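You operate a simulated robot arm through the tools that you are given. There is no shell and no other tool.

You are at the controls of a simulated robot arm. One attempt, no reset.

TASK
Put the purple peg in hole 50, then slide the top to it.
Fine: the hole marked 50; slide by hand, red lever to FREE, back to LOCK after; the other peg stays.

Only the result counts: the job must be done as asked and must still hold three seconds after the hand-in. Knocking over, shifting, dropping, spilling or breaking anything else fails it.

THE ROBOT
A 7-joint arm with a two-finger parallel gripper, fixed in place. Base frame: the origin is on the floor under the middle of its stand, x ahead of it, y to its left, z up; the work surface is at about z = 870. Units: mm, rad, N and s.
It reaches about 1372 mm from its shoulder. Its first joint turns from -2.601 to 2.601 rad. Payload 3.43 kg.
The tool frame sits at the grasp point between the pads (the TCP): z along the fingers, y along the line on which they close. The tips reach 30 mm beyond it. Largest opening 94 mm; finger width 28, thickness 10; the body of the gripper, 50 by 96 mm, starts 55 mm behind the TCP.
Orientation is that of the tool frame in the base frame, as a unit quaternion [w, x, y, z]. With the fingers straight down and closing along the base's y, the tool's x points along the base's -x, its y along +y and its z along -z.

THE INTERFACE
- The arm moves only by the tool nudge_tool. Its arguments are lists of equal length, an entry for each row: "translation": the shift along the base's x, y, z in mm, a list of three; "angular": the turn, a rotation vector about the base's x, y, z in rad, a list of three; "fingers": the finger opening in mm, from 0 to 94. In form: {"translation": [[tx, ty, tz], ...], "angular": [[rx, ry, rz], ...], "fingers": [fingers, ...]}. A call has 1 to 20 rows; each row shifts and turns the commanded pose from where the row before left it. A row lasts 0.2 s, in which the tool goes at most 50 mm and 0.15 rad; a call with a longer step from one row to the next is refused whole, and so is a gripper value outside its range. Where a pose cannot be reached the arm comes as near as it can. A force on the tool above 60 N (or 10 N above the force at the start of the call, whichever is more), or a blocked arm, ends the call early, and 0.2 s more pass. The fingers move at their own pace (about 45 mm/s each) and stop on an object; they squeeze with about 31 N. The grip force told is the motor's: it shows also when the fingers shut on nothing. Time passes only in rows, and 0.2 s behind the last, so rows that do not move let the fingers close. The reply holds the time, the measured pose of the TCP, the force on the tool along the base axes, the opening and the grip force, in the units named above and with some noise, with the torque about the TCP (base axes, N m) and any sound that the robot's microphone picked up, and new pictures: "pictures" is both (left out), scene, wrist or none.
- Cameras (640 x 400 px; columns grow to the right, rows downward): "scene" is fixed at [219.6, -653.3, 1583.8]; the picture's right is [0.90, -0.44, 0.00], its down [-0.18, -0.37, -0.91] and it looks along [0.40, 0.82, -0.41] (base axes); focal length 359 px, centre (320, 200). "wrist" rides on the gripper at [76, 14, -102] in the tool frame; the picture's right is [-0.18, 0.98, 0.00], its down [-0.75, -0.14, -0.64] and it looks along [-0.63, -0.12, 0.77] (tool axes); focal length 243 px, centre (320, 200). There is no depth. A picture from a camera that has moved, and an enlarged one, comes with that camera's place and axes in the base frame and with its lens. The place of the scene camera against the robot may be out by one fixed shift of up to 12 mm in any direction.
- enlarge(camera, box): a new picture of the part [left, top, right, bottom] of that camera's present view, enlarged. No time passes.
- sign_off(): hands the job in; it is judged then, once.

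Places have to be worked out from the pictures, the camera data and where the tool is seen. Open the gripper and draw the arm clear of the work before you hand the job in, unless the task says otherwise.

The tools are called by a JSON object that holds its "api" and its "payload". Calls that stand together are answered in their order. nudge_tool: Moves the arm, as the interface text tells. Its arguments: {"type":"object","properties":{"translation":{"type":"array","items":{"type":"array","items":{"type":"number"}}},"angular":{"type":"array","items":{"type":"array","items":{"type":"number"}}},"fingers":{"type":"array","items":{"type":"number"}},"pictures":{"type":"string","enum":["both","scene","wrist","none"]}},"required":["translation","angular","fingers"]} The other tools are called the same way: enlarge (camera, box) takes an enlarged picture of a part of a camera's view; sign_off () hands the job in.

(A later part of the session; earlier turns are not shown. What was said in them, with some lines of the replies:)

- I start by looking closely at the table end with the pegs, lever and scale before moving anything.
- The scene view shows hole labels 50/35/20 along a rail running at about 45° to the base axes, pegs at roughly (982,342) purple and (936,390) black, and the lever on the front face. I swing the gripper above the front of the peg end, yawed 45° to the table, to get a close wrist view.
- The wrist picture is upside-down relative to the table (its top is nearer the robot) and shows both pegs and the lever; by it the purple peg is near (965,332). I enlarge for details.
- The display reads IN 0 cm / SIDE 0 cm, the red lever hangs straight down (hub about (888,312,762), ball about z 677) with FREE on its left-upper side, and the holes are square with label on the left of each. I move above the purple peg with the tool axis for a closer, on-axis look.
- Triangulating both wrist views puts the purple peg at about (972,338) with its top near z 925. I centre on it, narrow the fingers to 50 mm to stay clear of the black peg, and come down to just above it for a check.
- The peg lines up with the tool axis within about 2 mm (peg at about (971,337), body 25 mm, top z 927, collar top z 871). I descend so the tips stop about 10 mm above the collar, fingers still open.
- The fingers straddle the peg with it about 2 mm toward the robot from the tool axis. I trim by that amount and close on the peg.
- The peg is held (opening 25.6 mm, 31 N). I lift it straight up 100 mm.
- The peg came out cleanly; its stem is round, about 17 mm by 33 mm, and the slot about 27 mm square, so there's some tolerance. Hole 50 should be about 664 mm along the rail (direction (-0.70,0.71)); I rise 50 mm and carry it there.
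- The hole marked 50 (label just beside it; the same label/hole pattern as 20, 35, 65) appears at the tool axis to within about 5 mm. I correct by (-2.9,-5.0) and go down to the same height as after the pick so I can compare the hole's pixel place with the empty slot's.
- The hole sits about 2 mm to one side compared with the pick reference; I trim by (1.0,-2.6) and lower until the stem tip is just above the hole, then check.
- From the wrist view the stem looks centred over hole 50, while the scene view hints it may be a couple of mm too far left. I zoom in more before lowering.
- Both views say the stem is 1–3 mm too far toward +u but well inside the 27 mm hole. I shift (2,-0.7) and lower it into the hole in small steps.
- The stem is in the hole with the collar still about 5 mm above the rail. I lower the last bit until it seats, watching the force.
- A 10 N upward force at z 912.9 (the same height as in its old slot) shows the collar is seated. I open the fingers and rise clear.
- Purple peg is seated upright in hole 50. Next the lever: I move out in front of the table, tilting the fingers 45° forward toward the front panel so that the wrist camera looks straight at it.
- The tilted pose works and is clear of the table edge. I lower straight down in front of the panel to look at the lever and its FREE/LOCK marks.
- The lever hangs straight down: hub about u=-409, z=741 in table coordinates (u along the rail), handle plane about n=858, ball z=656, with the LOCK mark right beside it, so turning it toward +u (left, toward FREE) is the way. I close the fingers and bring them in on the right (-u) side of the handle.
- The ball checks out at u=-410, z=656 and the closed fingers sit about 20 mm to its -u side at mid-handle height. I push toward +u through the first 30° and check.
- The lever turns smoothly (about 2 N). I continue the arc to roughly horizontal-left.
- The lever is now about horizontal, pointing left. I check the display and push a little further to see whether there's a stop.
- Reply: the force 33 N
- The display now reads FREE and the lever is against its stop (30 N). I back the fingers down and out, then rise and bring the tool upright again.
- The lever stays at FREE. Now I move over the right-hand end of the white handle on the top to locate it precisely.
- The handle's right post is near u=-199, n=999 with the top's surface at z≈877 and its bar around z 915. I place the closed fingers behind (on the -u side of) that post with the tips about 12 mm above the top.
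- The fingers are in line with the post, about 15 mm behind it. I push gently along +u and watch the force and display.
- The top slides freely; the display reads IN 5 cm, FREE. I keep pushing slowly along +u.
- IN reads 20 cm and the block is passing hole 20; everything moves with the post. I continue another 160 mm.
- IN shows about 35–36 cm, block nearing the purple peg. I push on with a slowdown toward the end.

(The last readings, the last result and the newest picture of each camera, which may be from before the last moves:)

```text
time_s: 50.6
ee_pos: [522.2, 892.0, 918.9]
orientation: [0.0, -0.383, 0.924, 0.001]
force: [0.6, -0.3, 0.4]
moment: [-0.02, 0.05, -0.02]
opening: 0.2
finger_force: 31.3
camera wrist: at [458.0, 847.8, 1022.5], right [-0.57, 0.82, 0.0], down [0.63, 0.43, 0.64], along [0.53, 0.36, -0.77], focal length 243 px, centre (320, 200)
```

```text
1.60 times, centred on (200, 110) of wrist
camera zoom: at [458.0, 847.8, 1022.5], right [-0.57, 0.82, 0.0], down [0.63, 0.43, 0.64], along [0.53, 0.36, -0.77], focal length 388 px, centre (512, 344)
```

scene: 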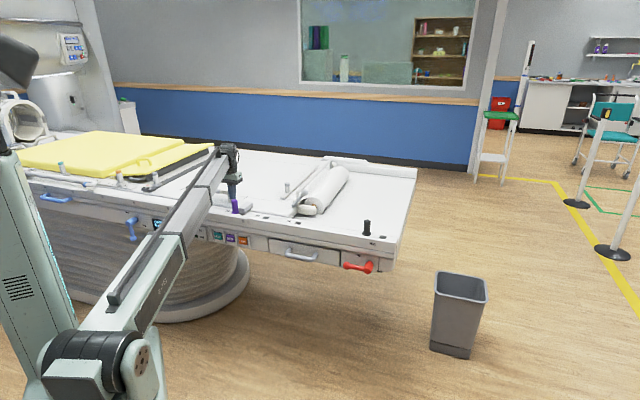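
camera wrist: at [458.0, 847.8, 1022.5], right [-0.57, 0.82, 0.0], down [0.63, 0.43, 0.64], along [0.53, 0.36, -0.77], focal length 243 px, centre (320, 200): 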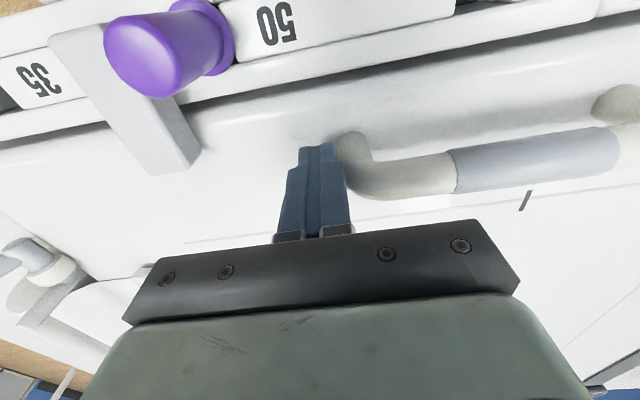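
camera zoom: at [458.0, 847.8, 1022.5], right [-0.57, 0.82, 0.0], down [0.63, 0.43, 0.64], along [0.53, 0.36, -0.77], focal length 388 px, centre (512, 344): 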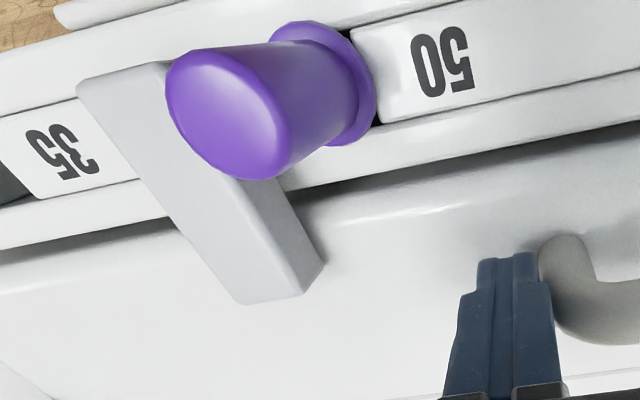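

About 2 cm remain to the peg. I creep forward at 3 mm steps.

{"api": "nudge_tool", "payload": {"translation": [[-2.1, 2.1, 0], [-2.1, 2.1, 0], [-2.1, 2.1, 0], [-2.1, 2.1, 0], [-2.1, 2.1, 0], [0, 0, 0]], "angular": [[0, 0, 0], [0, 0, 0], [0, 0, 0], [0, 0, 0], [0, 0, 0], [0, 0, 0]], "fingers": [0, 0, 0, 0, 0, 0]}}

{"api": "enlarge", "payload": {"camera": "scene", "box": [215, 185, 265, 225]}}

{"api": "enlarge", "payload": {"camera": "wrist", "box": [0, 0, 400, 220]}}

```text
time_s: 52.0
ee_pos: [511.0, 901.9, 919.7]
orientation: [0.001, -0.383, 0.924, 0.001]
force: [-0.9, -0.2, 0.5]
moment: [0.02, -0.01, 0.01]
opening: 0.2
finger_force: 31.6
camera wrist: at [447.4, 858.8, 1022.1], right [-0.57, 0.82, 0.0], down [0.63, 0.43, 0.64], along [0.53, 0.36, -0.77], focal length 243 px, centre (320, 200)
```

scene: 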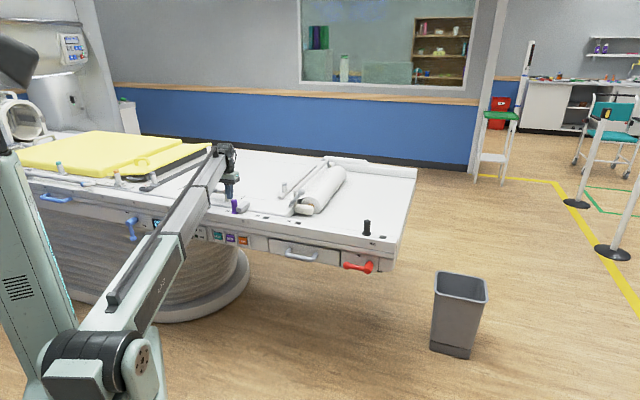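
wrist: 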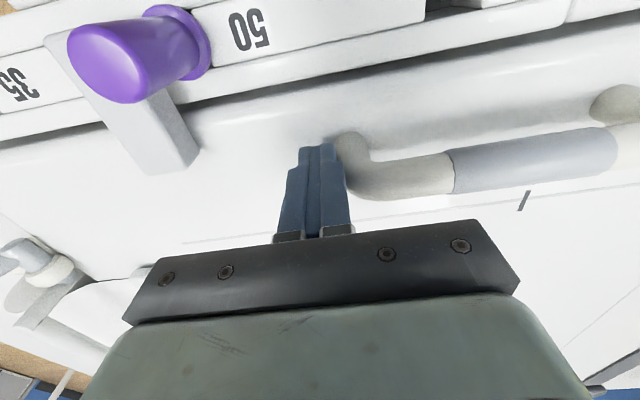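

```text
10.00 times, centred on (240, 205) of scene
camera zoom: at [219.6, -653.3, 1583.8], right [0.9, -0.44, 0.0], down [-0.18, -0.37, -0.91], along [0.4, 0.82, -0.41], focal length 3589 px, centre (1120, 150)
```

zoom: 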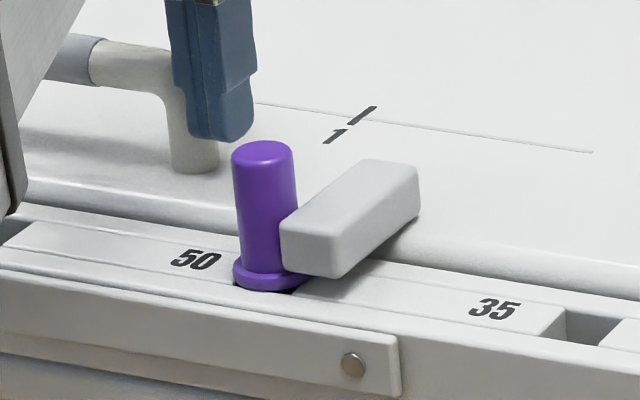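

```text
1.60 times, centred on (200, 110) of wrist
camera zoom: at [447.4, 858.8, 1022.1], right [-0.57, 0.82, 0.0], down [0.63, 0.43, 0.64], along [0.53, 0.36, -0.77], focal length 388 px, centre (512, 344)
```

zoom: 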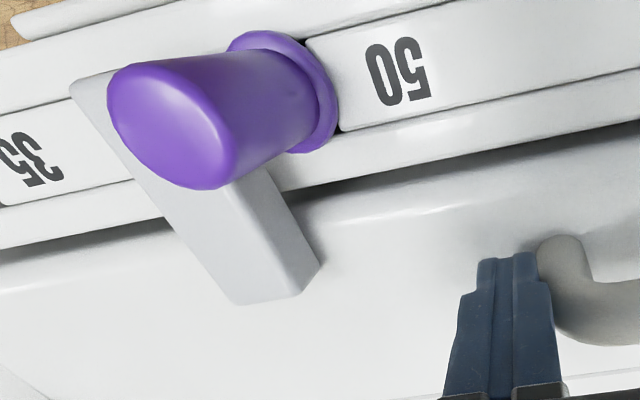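

Very near now. I continue in 1.4 mm steps, watching for contact force.

{"api": "nudge_tool", "payload": {"translation": [[-1, 1, 0], [-1, 1, 0], [-1, 1, 0], [-1, 1, 0], [-1, 1, 0], [0, 0, 0]], "angular": [[0, 0, 0], [0, 0, 0], [0, 0, 0], [0, 0, 0], [0, 0, 0], [0, 0, 0]], "fingers": [0, 0, 0, 0, 0, 0], "pictures": "wrist"}}

{"api": "enlarge", "payload": {"camera": "wrist", "box": [0, 0, 400, 220]}}

{"api": "enlarge", "payload": {"camera": "scene", "box": [215, 185, 265, 225]}}

```text
time_s: 53.4
ee_pos: [507.9, 905.0, 919.7]
orientation: [0.0, -0.382, 0.924, -0.002]
force: [9.8, -14.0, -3.1]
moment: [-0.41, -0.32, -0.04]
opening: 0.0
finger_force: 30.8
camera wrist: at [444.2, 862.5, 1022.2], right [-0.56, 0.83, 0.0], down [0.63, 0.43, 0.64], along [0.53, 0.36, -0.77], focal length 243 px, centre (320, 200)
```

wrist: 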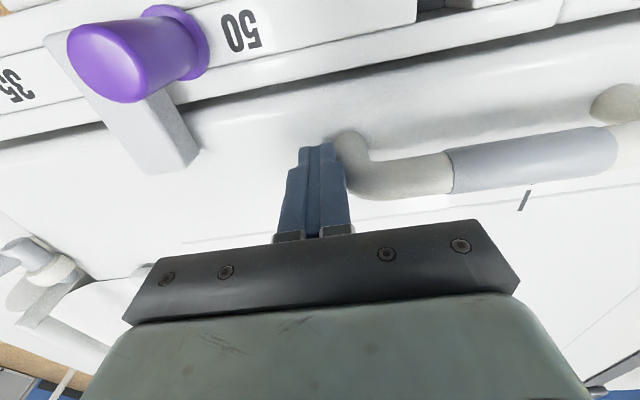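

```text
1.60 times, centred on (200, 110) of wrist
camera zoom: at [444.2, 862.5, 1022.2], right [-0.56, 0.83, 0.0], down [0.63, 0.43, 0.64], along [0.53, 0.36, -0.77], focal length 388 px, centre (512, 344)
```

zoom: 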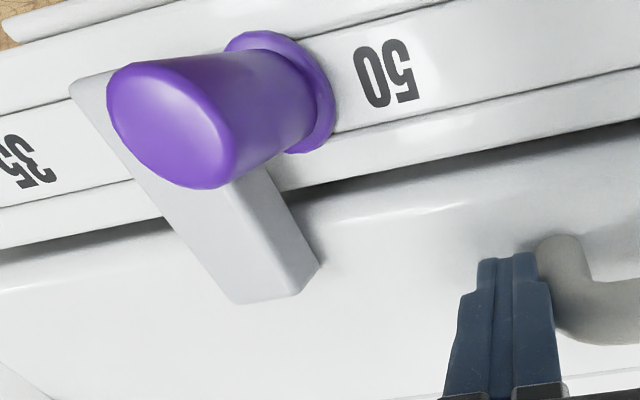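

```text
10.00 times, centred on (240, 205) of scene
camera zoom: at [219.6, -653.3, 1583.8], right [0.9, -0.44, 0.0], down [-0.18, -0.37, -0.91], along [0.4, 0.82, -0.41], focal length 3589 px, centre (1120, 150)
```

zoom: 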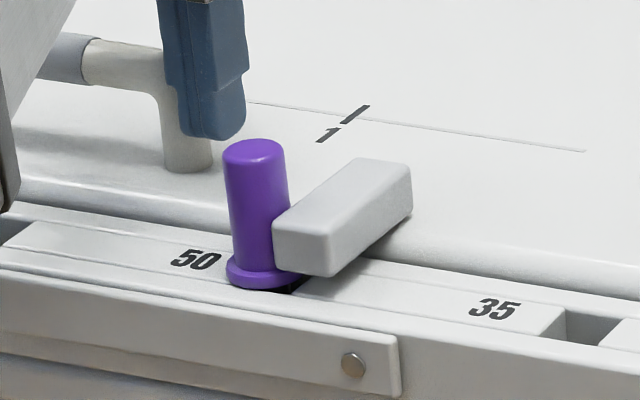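

Contact: 17 N reaction, and the block now touches the purple peg, which took up its slack in the hole. I press 1.5 mm more to be sure, then see what the display says.

{"api": "nudge_tool", "payload": {"translation": [[-0.6, 0.6, 0], [-0.6, 0.6, 0], [0, 0, 0]], "angular": [[0, 0, 0], [0, 0, 0], [0, 0, 0]], "fingers": [0, 0, 0], "pictures": "scene"}}

{"api": "enlarge", "payload": {"camera": "scene", "box": [215, 185, 265, 225]}}

{"api": "enlarge", "payload": {"camera": "scene", "box": [120, 200, 220, 260]}}

```text
time_s: 54.2
ee_pos: [508.4, 906.0, 919.4]
orientation: [0.001, -0.382, 0.924, -0.002]
force: [20.0, -20.7, -0.5]
moment: [-0.55, -0.5, -0.13]
opening: 0.0
finger_force: 30.5
```

scene: 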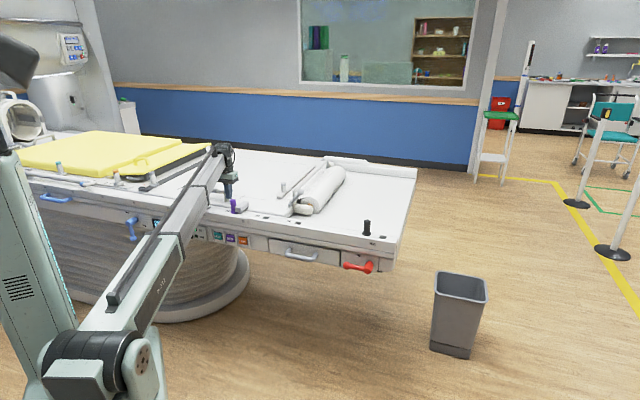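

```text
10.00 times, centred on (240, 205) of scene
camera zoom: at [219.6, -653.3, 1583.8], right [0.9, -0.44, 0.0], down [-0.18, -0.37, -0.91], along [0.4, 0.82, -0.41], focal length 3589 px, centre (1120, 150)
```

zoom: 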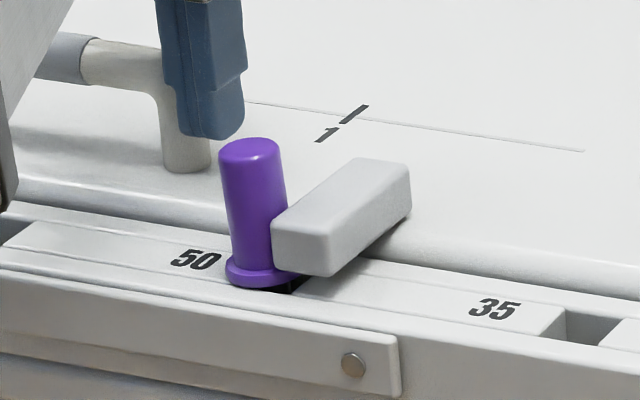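

```text
6.40 times, centred on (170, 230) of scene
camera zoom: at [219.6, -653.3, 1583.8], right [0.9, -0.44, 0.0], down [-0.18, -0.37, -0.91], along [0.4, 0.82, -0.41], focal length 2297 px, centre (1280, 8)
```

zoom: 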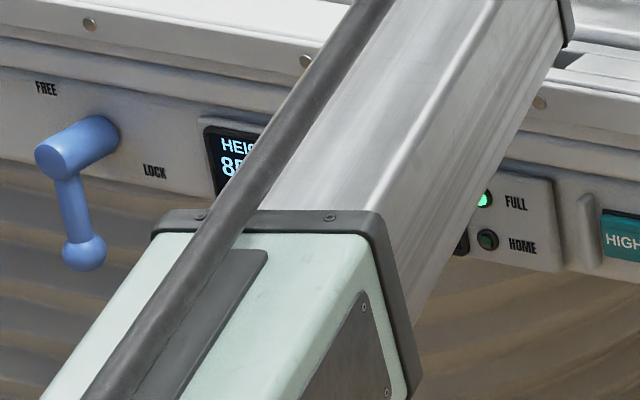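

Force is 29 N and the peg just starts to lean, so it's firmly against the block — no more pushing. I ease off, back the fingers away from the post and rise.

{"api": "nudge_tool", "payload": {"translation": [[0.7, -0.7, 0], [0.7, -0.7, 0], [0.7, -0.7, 0], [1.4, -1.4, 0], [3.5, -3.5, 0], [7, -7, 0], [7, -7, 10], [0, 0, 40], [0, 0, 40], [0, 0, 40], [0, 0, 0]], "angular": [[0, 0, 0], [0, 0, 0], [0, 0, 0], [0, 0, 0], [0, 0, 0], [0, 0, 0], [0, 0, 0], [0, 0, 0], [0, 0, 0], [0, 0, 0], [0, 0, 0]], "fingers": [0, 0, 0, 0, 0, 0, 0, 0, 0, 0, 0]}}

{"api": "enlarge", "payload": {"camera": "scene", "box": [215, 185, 265, 225]}}

{"api": "enlarge", "payload": {"camera": "wrist", "box": [60, 0, 380, 200]}}

```text
time_s: 56.6
ee_pos: [528.2, 886.5, 1047.7]
orientation: [0.0, -0.383, 0.924, 0.0]
force: [0.6, -0.8, 0.0]
moment: [0.0, 0.02, -0.01]
opening: 0.1
finger_force: 30.7
camera wrist: at [464.0, 842.7, 1150.6], right [-0.56, 0.83, 0.0], down [0.63, 0.43, 0.64], along [0.53, 0.36, -0.77], focal length 243 px, centre (320, 200)
```

scene: 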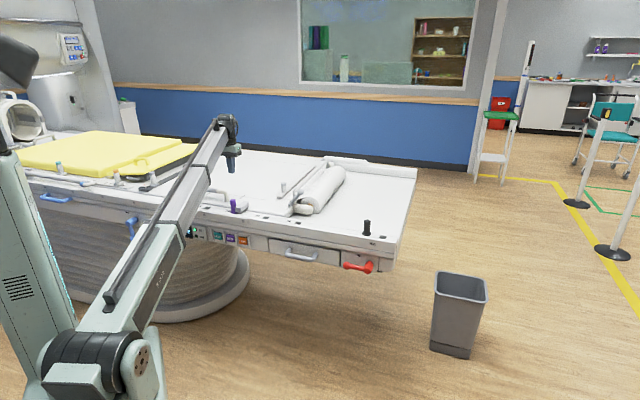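
wrist: 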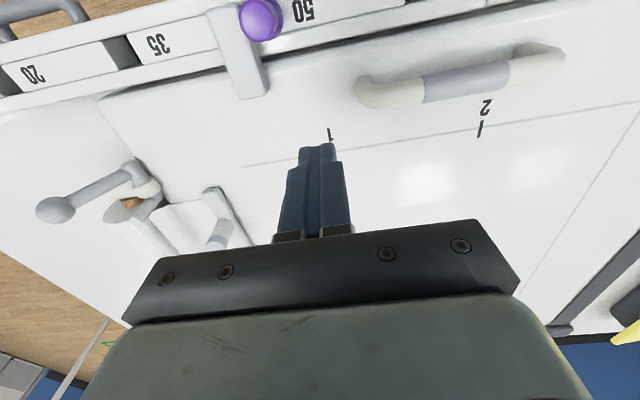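

```text
10.00 times, centred on (240, 205) of scene
camera zoom: at [219.6, -653.3, 1583.8], right [0.9, -0.44, 0.0], down [-0.18, -0.37, -0.91], along [0.4, 0.82, -0.41], focal length 3589 px, centre (1120, 150)
```

zoom: 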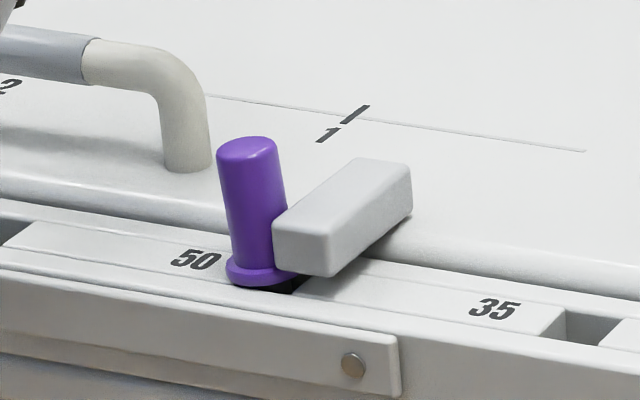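

```text
2.00 times, centred on (220, 100) of wrist
camera zoom: at [464.0, 842.7, 1150.6], right [-0.56, 0.83, 0.0], down [0.63, 0.43, 0.64], along [0.53, 0.36, -0.77], focal length 485 px, centre (520, 400)
```

zoom: 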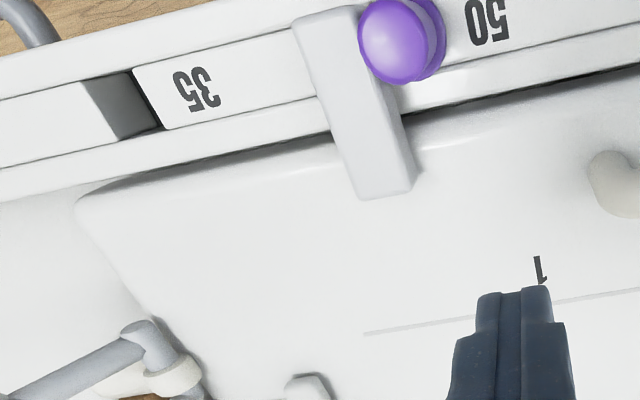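

The block stays right against the upright purple peg. Next I swing back in front of the panel, tilting the fingers 45° forward again, to return the lever to LOCK.

{"api": "nudge_tool", "payload": {"translation": [[0, 0, 15], [16, -41.5, 0], [16, -41.5, 0], [16, -41.5, 0], [16, -41.5, 0], [16, -41.5, 0], [16, -41.5, 0], [16, -41.5, 0], [16, -41.5, 0], [16, -41.5, 0], [16, -41.5, 0], [16, -41.5, 0], [16, -41.5, 0], [16, -41.5, 0], [16, -41.5, 0], [18, -43, 0], [0, 0, 0]], "angular": [[0, 0, 0], [0, 0, 0], [0.0397, -0.0397, 0], [0.0397, -0.0397, 0], [0.0397, -0.0397, 0], [0.0397, -0.0397, 0], [0.0397, -0.0397, 0], [0.0397, -0.0397, 0], [0.0397, -0.0397, 0], [0.0397, -0.0397, 0], [0.0397, -0.0397, 0], [0.0397, -0.0397, 0], [0.0397, -0.0397, 0], [0.0397, -0.0397, 0], [0.0397, -0.0397, 0], [0.0397, -0.0397, 0], [0, 0, 0]], "fingers": [0, 0, 0, 0, 0, 0, 0, 0, 0, 0, 0, 0, 0, 0, 0, 0, 0]}}

{"api": "enlarge", "payload": {"camera": "scene", "box": [120, 200, 220, 260]}}

{"api": "enlarge", "payload": {"camera": "scene", "box": [215, 185, 265, 225]}}

```text
time_s: 60.2
ee_pos: [768.4, 263.8, 1064.6]
orientation: [0.354, -0.354, 0.853, 0.147]
force: [0.4, -0.1, 0.0]
moment: [0.01, 0.01, -0.01]
opening: 0.0
finger_force: 30.9
camera wrist: at [668.3, 184.2, 1082.8], right [-0.6, 0.79, 0.13], down [0.16, -0.04, 0.99], along [0.78, 0.62, -0.1], focal length 243 px, centre (320, 200)
```

scene: 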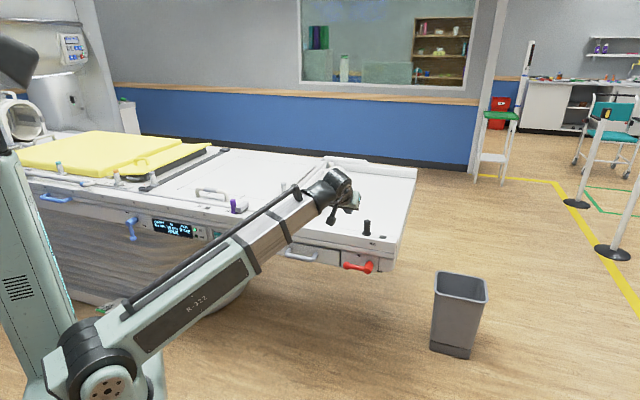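
wrist: 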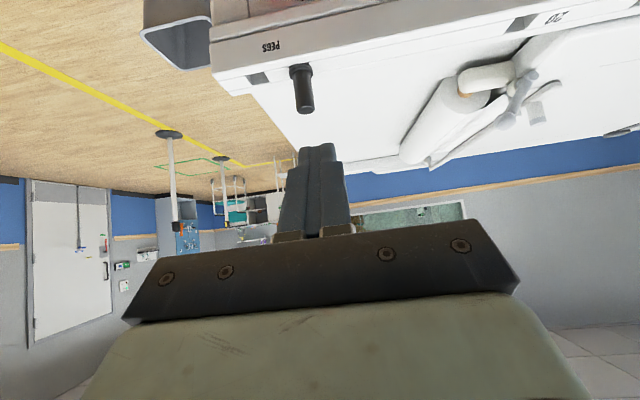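

```text
6.40 times, centred on (170, 230) of scene
camera zoom: at [219.6, -653.3, 1583.8], right [0.9, -0.44, 0.0], down [-0.18, -0.37, -0.91], along [0.4, 0.82, -0.41], focal length 2297 px, centre (1280, 8)
```

zoom: 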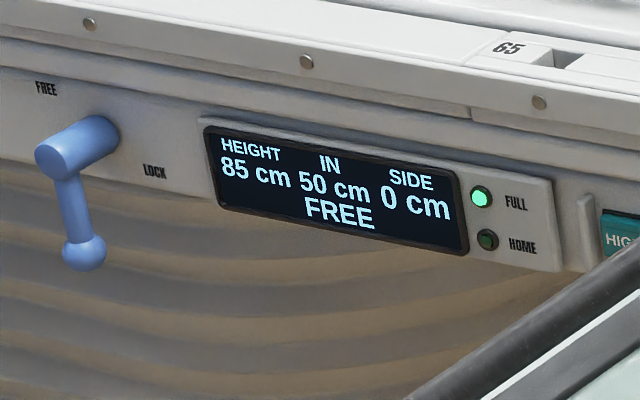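

```text
10.00 times, centred on (240, 205) of scene
camera zoom: at [219.6, -653.3, 1583.8], right [0.9, -0.44, 0.0], down [-0.18, -0.37, -0.91], along [0.4, 0.82, -0.41], focal length 3589 px, centre (1120, 150)
```

zoom: 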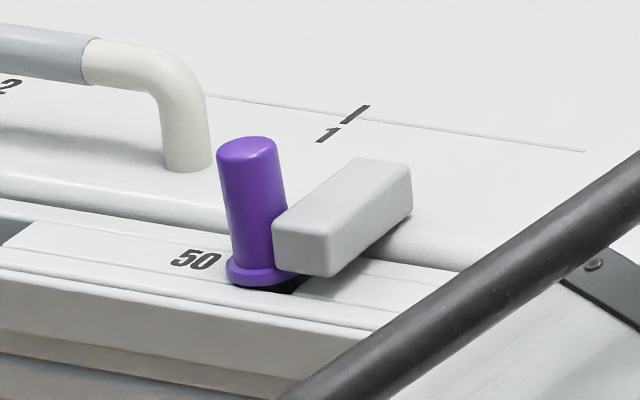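

The display shows IN 50 cm. I lower in front of the lever, just above the handle's height.

{"api": "nudge_tool", "payload": {"translation": [[0, 0, -44], [0, 0, -44], [0, 0, -44], [0, 0, -44], [0, 0, -44], [0, 0, -44], [0, 0, 0]], "angular": [[0, 0, 0], [0, 0, 0], [0, 0, 0], [0, 0, 0], [0, 0, 0], [0, 0, 0], [0, 0, 0]], "fingers": [0, 0, 0, 0, 0, 0, 0]}}

{"api": "enlarge", "payload": {"camera": "wrist", "box": [200, 60, 440, 240]}}

```text
time_s: 61.8
ee_pos: [769.9, 264.7, 800.5]
orientation: [0.353, -0.353, 0.854, 0.146]
force: [0.7, 0.4, -0.2]
moment: [0.03, 0.02, 0.0]
opening: 0.0
finger_force: 31.1
camera wrist: at [669.7, 184.6, 819.8], right [-0.6, 0.79, 0.13], down [0.16, -0.04, 0.99], along [0.78, 0.62, -0.1], focal length 243 px, centre (320, 200)
```

scene: 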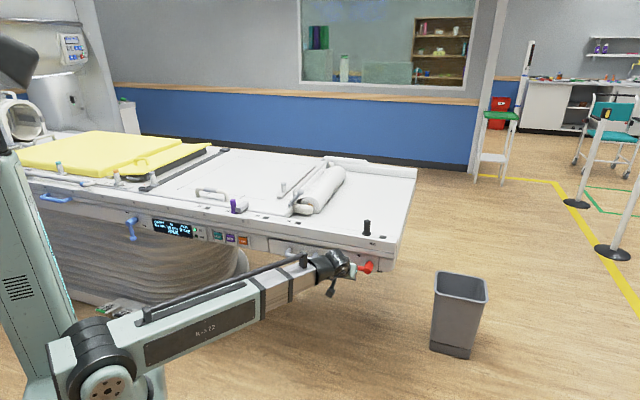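
wrist: 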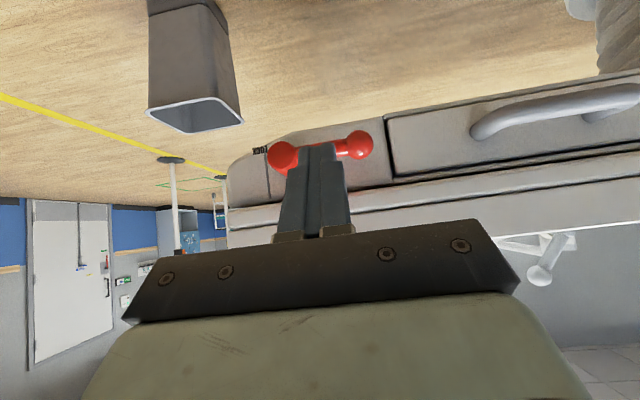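

```text
2.22 times, centred on (320, 150) of wrist
camera zoom: at [669.7, 184.6, 819.8], right [-0.6, 0.79, 0.13], down [0.16, -0.04, 0.99], along [0.78, 0.62, -0.1], focal length 539 px, centre (320, 311)
```

zoom: 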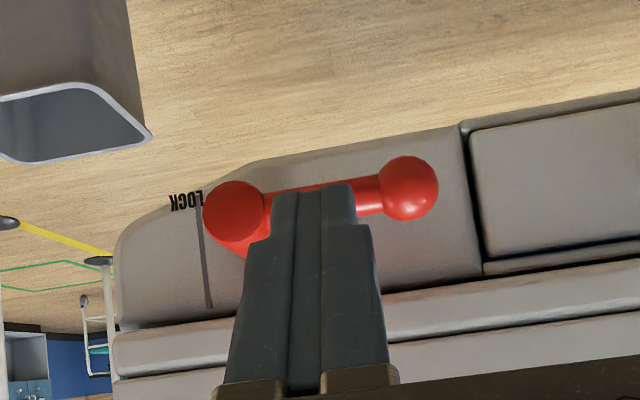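

The handle is horizontal at z≈742 with the ball at u≈-323; the fingers will come in about 25 mm above its middle. I advance over the handle.

{"api": "nudge_tool", "payload": {"translation": [[28, 28, 0], [28, 28, 0], [28, 28, 0], [0, 0, 0]], "angular": [[0, 0, 0], [0, 0, 0], [0, 0, 0], [0, 0, 0]], "fingers": [0, 0, 0, 0]}}

{"api": "enlarge", "payload": {"camera": "wrist", "box": [200, 60, 440, 240]}}

{"api": "enlarge", "payload": {"camera": "scene", "box": [320, 210, 420, 290]}}

```text
time_s: 62.8
ee_pos: [854.3, 347.4, 801.3]
orientation: [0.353, -0.354, 0.854, 0.146]
force: [-0.5, 0.3, -0.2]
moment: [0.02, -0.01, -0.01]
opening: 0.2
finger_force: 30.9
camera wrist: at [754.4, 268.5, 819.5], right [-0.6, 0.79, 0.13], down [0.16, -0.04, 0.99], along [0.78, 0.61, -0.1], focal length 243 px, centre (320, 200)
```

scene: 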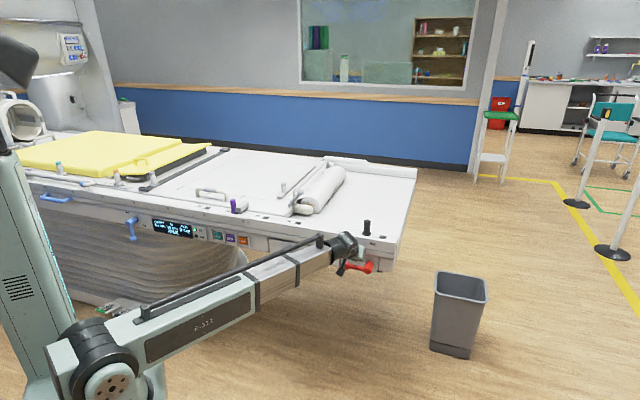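
wrist: 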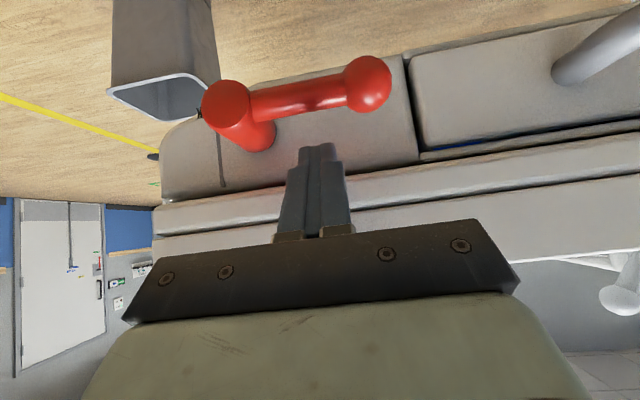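

```text
2.22 times, centred on (320, 150) of wrist
camera zoom: at [754.4, 268.5, 819.5], right [-0.6, 0.79, 0.13], down [0.16, -0.04, 0.99], along [0.78, 0.61, -0.1], focal length 539 px, centre (320, 311)
```

zoom: 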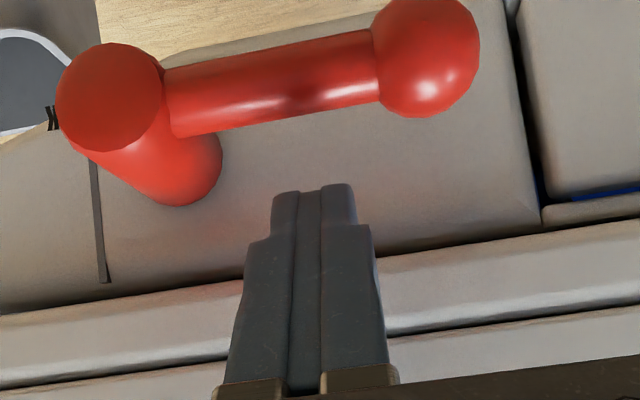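

```text
5.00 times, centred on (370, 250) of scene
camera zoom: at [219.6, -653.3, 1583.8], right [0.9, -0.44, 0.0], down [-0.18, -0.37, -0.91], along [0.4, 0.82, -0.41], focal length 1794 px, centre (70, -50)
```

zoom: 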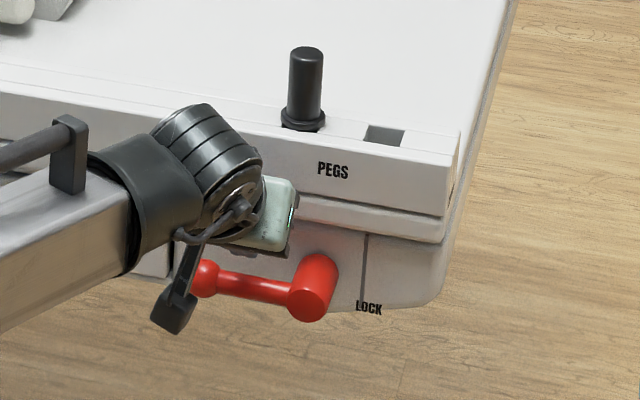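

The closed fingers are just above the middle of the handle. I press down along the arc for the first 60° and check.

{"api": "nudge_tool", "payload": {"translation": [[0, 0, -10], [0, 0, -10], [-2.3, 2.3, -6.9], [-2.3, 2.3, -6.9], [-0.9, 0.9, -7.4], [-0.9, 0.9, -7.4], [0.7, -0.7, -8.1], [0.7, -0.7, -8.1], [2.8, -2.8, -7.8], [2.8, -2.8, -7.8], [0, 0, 0]], "angular": [[0, 0, 0], [0, 0, 0], [0, 0, 0], [0, 0, 0], [0, 0, 0], [0, 0, 0], [0, 0, 0], [0, 0, 0], [0, 0, 0], [0, 0, 0], [0, 0, 0]], "fingers": [0, 0, 0, 0, 0, 0, 0, 0, 0, 0, 0]}}

{"api": "enlarge", "payload": {"camera": "wrist", "box": [200, 60, 440, 240]}}

{"api": "enlarge", "payload": {"camera": "scene", "box": [320, 210, 420, 310]}}

```text
time_s: 65.2
ee_pos: [854.7, 345.7, 719.1]
orientation: [0.353, -0.354, 0.853, 0.147]
force: [-0.2, -0.5, -0.4]
moment: [0.04, -0.04, -0.01]
opening: 0.0
finger_force: 31.1
camera wrist: at [754.7, 267.5, 738.2], right [-0.6, 0.79, 0.13], down [0.16, -0.04, 0.99], along [0.78, 0.62, -0.1], focal length 243 px, centre (320, 200)
```

scene: 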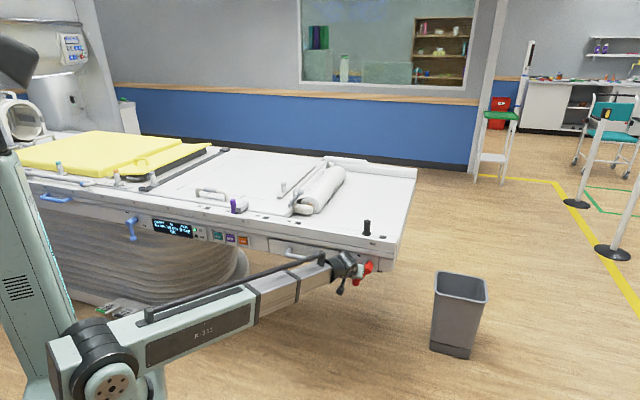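
wrist: 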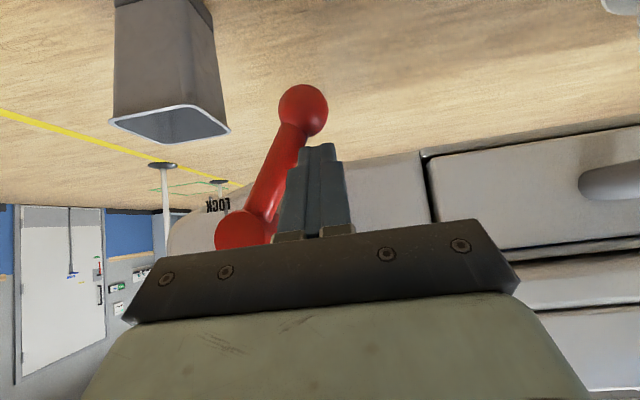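

```text
2.22 times, centred on (320, 150) of wrist
camera zoom: at [754.7, 267.5, 738.2], right [-0.6, 0.79, 0.13], down [0.16, -0.04, 0.99], along [0.78, 0.62, -0.1], focal length 539 px, centre (320, 311)
```

zoom: 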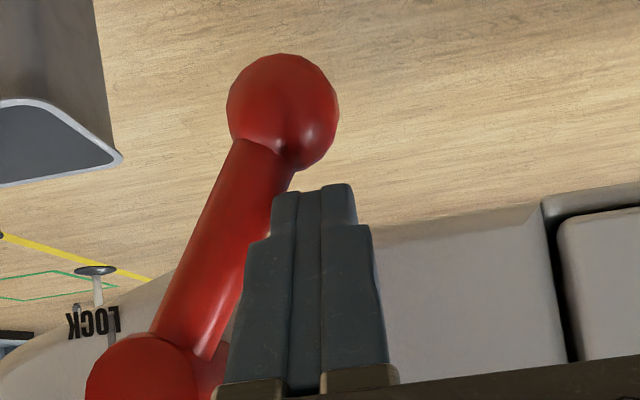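

```text
4.00 times, centred on (370, 260) of scene
camera zoom: at [219.6, -653.3, 1583.8], right [0.9, -0.44, 0.0], down [-0.18, -0.37, -0.91], along [0.4, 0.82, -0.41], focal length 1435 px, centre (120, -40)
```

zoom: 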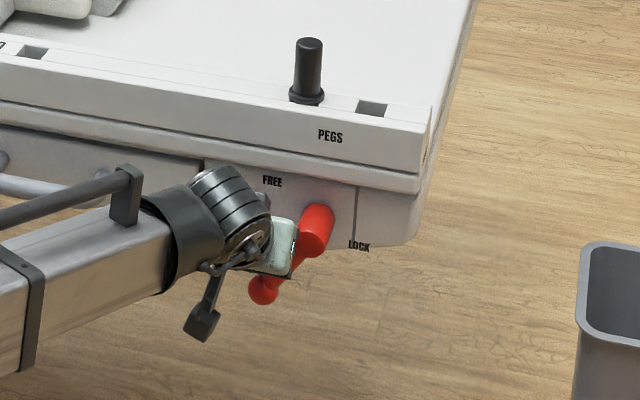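

The lever follows down to about 30° from vertical. I finish the arc back toward the LOCK (straight down) position, ending gently.

{"api": "nudge_tool", "payload": {"translation": [[4.5, -4.5, -6.4], [4.5, -4.5, -6.4], [5.9, -5.9, -4], [5.9, -5.9, -4], [1.4, -1.4, 0], [0, 0, 0]], "angular": [[0, 0, 0], [0, 0, 0], [0, 0, 0], [0, 0, 0], [0, 0, 0], [0, 0, 0]], "fingers": [0, 0, 0, 0, 0, 0]}}

{"api": "enlarge", "payload": {"camera": "wrist", "box": [200, 40, 440, 240]}}

{"api": "enlarge", "payload": {"camera": "scene", "box": [120, 200, 220, 260]}}

```text
time_s: 66.6
ee_pos: [875.2, 324.2, 699.3]
orientation: [0.352, -0.354, 0.854, 0.147]
force: [-7.9, 3.8, -1.5]
moment: [-0.05, -0.02, 0.07]
opening: 0.0
finger_force: 30.8
camera wrist: at [775.4, 245.3, 718.3], right [-0.6, 0.79, 0.13], down [0.16, -0.04, 0.99], along [0.78, 0.62, -0.1], focal length 243 px, centre (320, 200)
```

scene: 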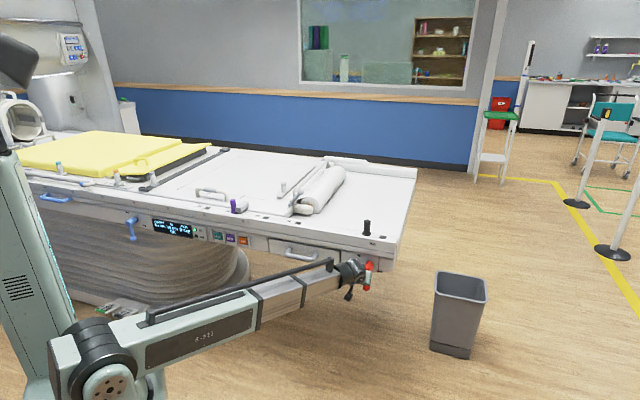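
wrist: 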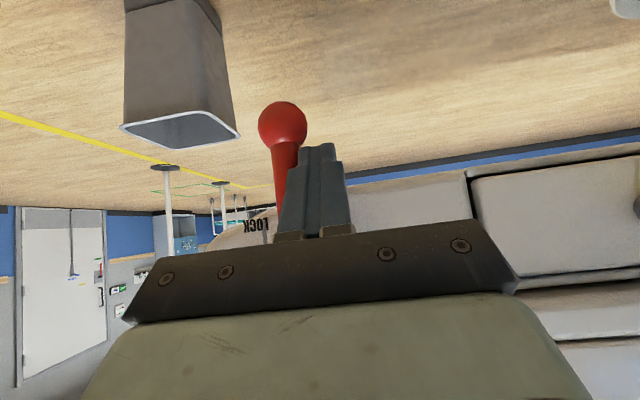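

```text
2.00 times, centred on (320, 140) of wrist
camera zoom: at [775.4, 245.3, 718.3], right [-0.6, 0.79, 0.13], down [0.16, -0.04, 0.99], along [0.78, 0.62, -0.1], focal length 485 px, centre (320, 320)
```

zoom: 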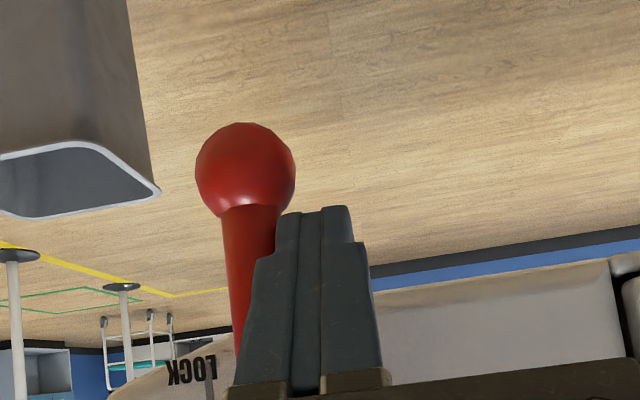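

```text
6.40 times, centred on (170, 230) of scene
camera zoom: at [219.6, -653.3, 1583.8], right [0.9, -0.44, 0.0], down [-0.18, -0.37, -0.91], along [0.4, 0.82, -0.41], focal length 2297 px, centre (1280, 8)
```

zoom: 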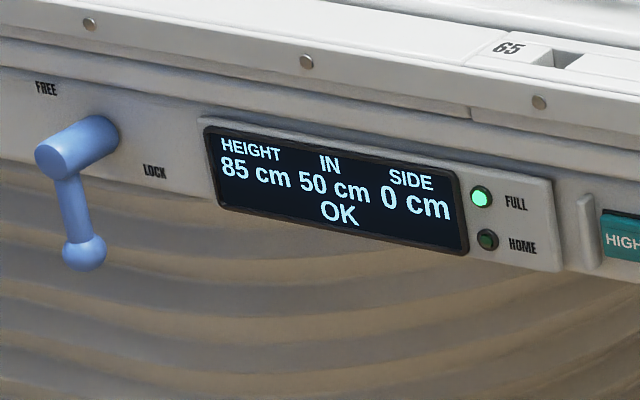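

Display reads OK again with IN 50 cm, and the lever hangs straight down against its stop. I back away from the handle, retract from the panel, rise, bring the tool upright and open the gripper.

{"api": "nudge_tool", "payload": {"translation": [[-3.5, 3.5, 0], [-5, 5, 0], [-20, -20, 0], [-28, -28, 0], [-28, -28, 0], [-14, -14, 20], [0, 0, 42], [0, 0, 42], [0, 0, 42], [0, 0, 42], [0, 0, 42], [0, 0, 42], [0, 0, 42], [0, 0, 42], [0, 0, 42], [0, 0, 0], [0, 0, 0]], "angular": [[0, 0, 0], [0, 0, 0], [0, 0, 0], [0, 0, 0], [0, 0, 0], [0, 0, 0], [0, 0, 0], [0, 0, 0], [-0.0925, 0.0925, 0], [-0.0925, 0.0925, 0], [-0.0925, 0.0925, 0], [-0.0925, 0.0925, 0], [-0.0925, 0.0925, 0], [-0.0925, 0.0925, 0], [0, 0, 0], [0, 0, 0], [0, 0, 0]], "fingers": [0, 0, 0, 0, 0, 0, 0, 0, 0, 0, 20, 40, 60, 80, 94, 94, 94]}}

{"api": "enlarge", "payload": {"camera": "scene", "box": [320, 190, 440, 300]}}

{"api": "enlarge", "payload": {"camera": "scene", "box": [215, 185, 265, 225]}}

{"api": "enlarge", "payload": {"camera": "scene", "box": [120, 200, 220, 260]}}

```text
time_s: 70.2
ee_pos: [776.6, 243.5, 1098.4]
orientation: [-0.001, -0.382, 0.924, 0.0]
force: [-0.7, 0.6, 0.4]
moment: [0.02, -0.01, 0.01]
opening: 94.0
finger_force: 0.1
camera wrist: at [712.4, 200.8, 1200.8], right [-0.56, 0.83, 0.0], down [0.63, 0.43, 0.64], along [0.53, 0.36, -0.77], focal length 243 px, centre (320, 200)
```

scene: 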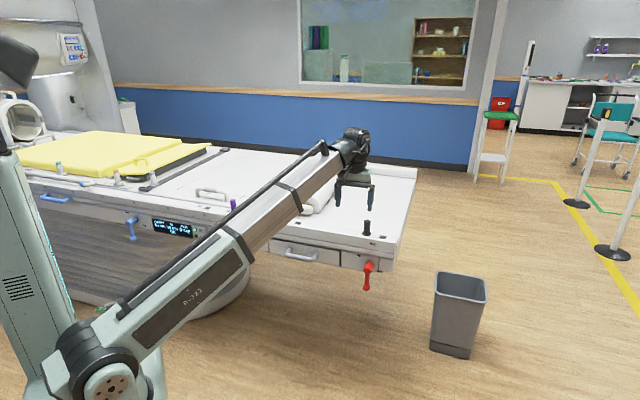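
wrist: 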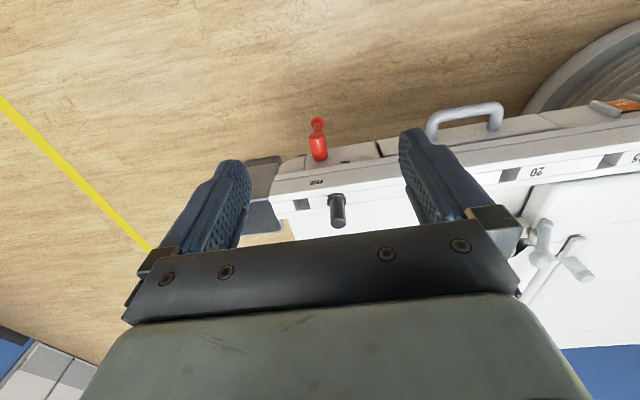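

```text
3.64 times, centred on (380, 245) of scene
camera zoom: at [219.6, -653.3, 1583.8], right [0.9, -0.44, 0.0], down [-0.18, -0.37, -0.91], along [0.4, 0.82, -0.41], focal length 1305 px, centre (102, 36)
```

zoom: 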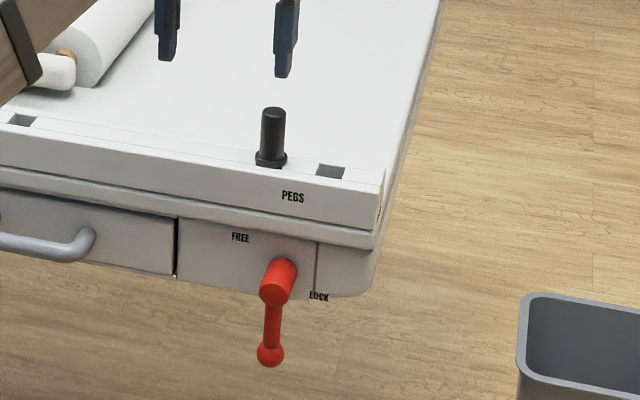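

```text
10.00 times, centred on (240, 205) of scene
camera zoom: at [219.6, -653.3, 1583.8], right [0.9, -0.44, 0.0], down [-0.18, -0.37, -0.91], along [0.4, 0.82, -0.41], focal length 3589 px, centre (1120, 150)
```

zoom: 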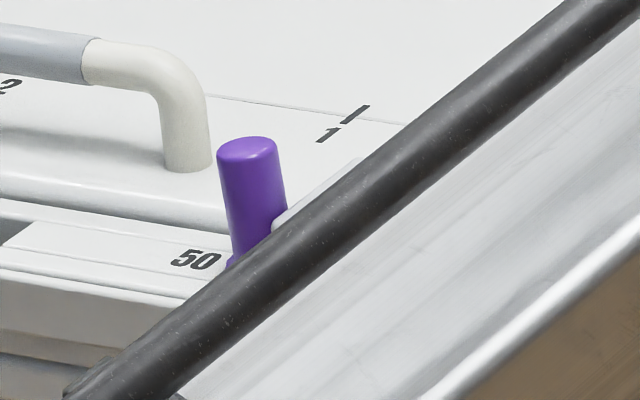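

```text
6.40 times, centred on (170, 230) of scene
camera zoom: at [219.6, -653.3, 1583.8], right [0.9, -0.44, 0.0], down [-0.18, -0.37, -0.91], along [0.4, 0.82, -0.41], focal length 2297 px, centre (1280, 8)
```

zoom: 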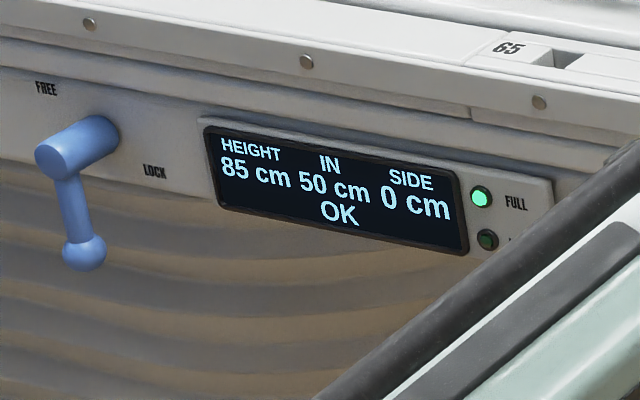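

Lever at LOCK, display OK, black peg untouched. I move the arm further aside so the scene camera has a clear view of the purple peg and block for a final check.

{"api": "nudge_tool", "payload": {"translation": [[0, -42, 0], [0, -42, 0], [0, -42, 0], [0, -42, 0], [0, -42, 0], [0, -42, 0], [0, 0, 0]], "angular": [[0, 0, 0], [0, 0, 0], [0, 0, 0], [0, 0, 0], [0, 0, 0], [0, 0, 0], [0, 0, 0]], "fingers": [94, 94, 94, 94, 94, 94, 94]}}

{"api": "enlarge", "payload": {"camera": "scene", "box": [220, 185, 260, 217]}}

{"api": "enlarge", "payload": {"camera": "scene", "box": [350, 215, 382, 240]}}

```text
time_s: 71.8
ee_pos: [780.1, -9.3, 1096.0]
orientation: [-0.001, -0.382, 0.924, 0.0]
force: [0.0, 0.5, 0.2]
moment: [0.05, 0.0, 0.02]
opening: 94.2
finger_force: 0.0
camera wrist: at [715.4, -52.4, 1199.6], right [-0.57, 0.82, 0.0], down [0.63, 0.43, 0.64], along [0.53, 0.36, -0.77], focal length 243 px, centre (320, 200)
```

scene: 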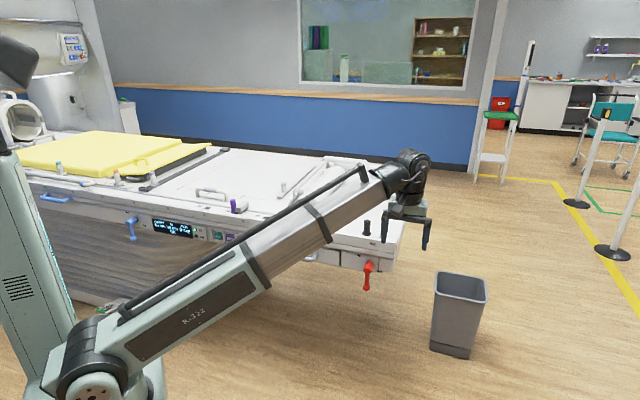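
wrist: 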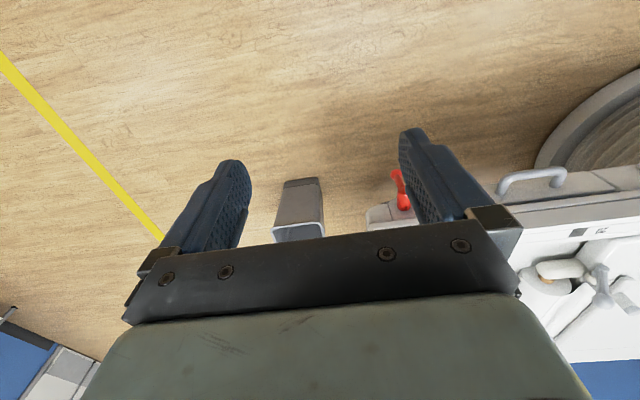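

```text
12.50 times, centred on (240, 201) of scene
camera zoom: at [219.6, -653.3, 1583.8], right [0.9, -0.44, 0.0], down [-0.18, -0.37, -0.91], along [0.4, 0.82, -0.41], focal length 4486 px, centre (1320, 188)
```

zoom: 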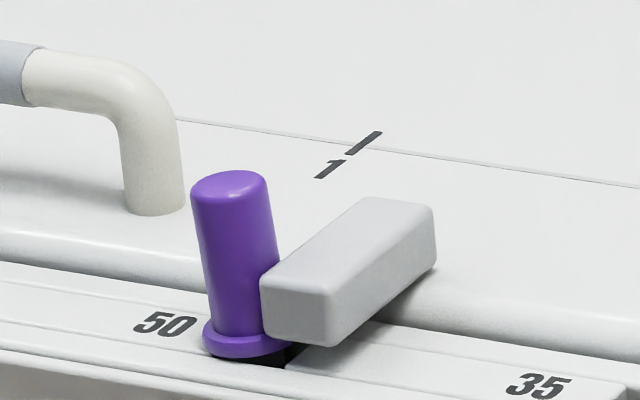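

```text
16.00 times, centred on (366, 228) of scene
camera zoom: at [219.6, -653.3, 1583.8], right [0.9, -0.44, 0.0], down [-0.18, -0.37, -0.91], along [0.4, 0.82, -0.41], focal length 5742 px, centre (-416, -240)
```

zoom: 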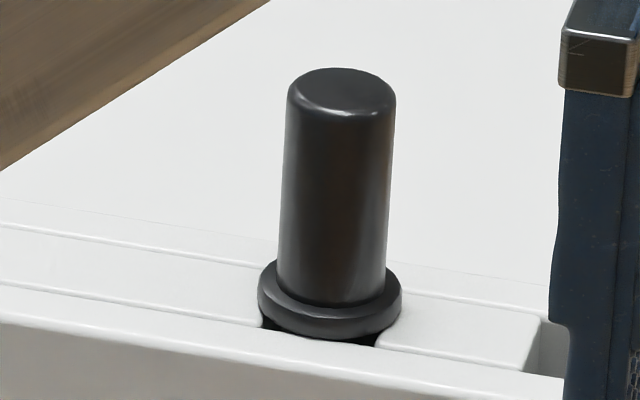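

The purple peg sits in hole 50 with the block resting against it. The display reads IN 50 cm / OK, the red lever is at LOCK, the black peg still stands in its slot, and the open gripper is clear of the work. I hand the job in.

{"api": "sign_off", "payload": {}}

```text
The job is handed in.
```

I put the purple peg in hole 50, slid the top up against it, and returned the red lever to LOCK. The job is handed in.

- **Final readings:** the display shows IN 50 cm, SIDE 0 cm and OK. The block on the top is touching the purple peg.
- **Peg tilt:** in the scene camera, the purple peg leans about 1–4° away from the block. This happened during the last 1.5 mm of push, at about 29 N. The peg is seated in the hole and held by the block, and it did not move afterwards, so I left it.
- **Everything else:** the black peg is upright in its slot and the blue lever was not touched. The gripper is open and the arm is clear of the table.
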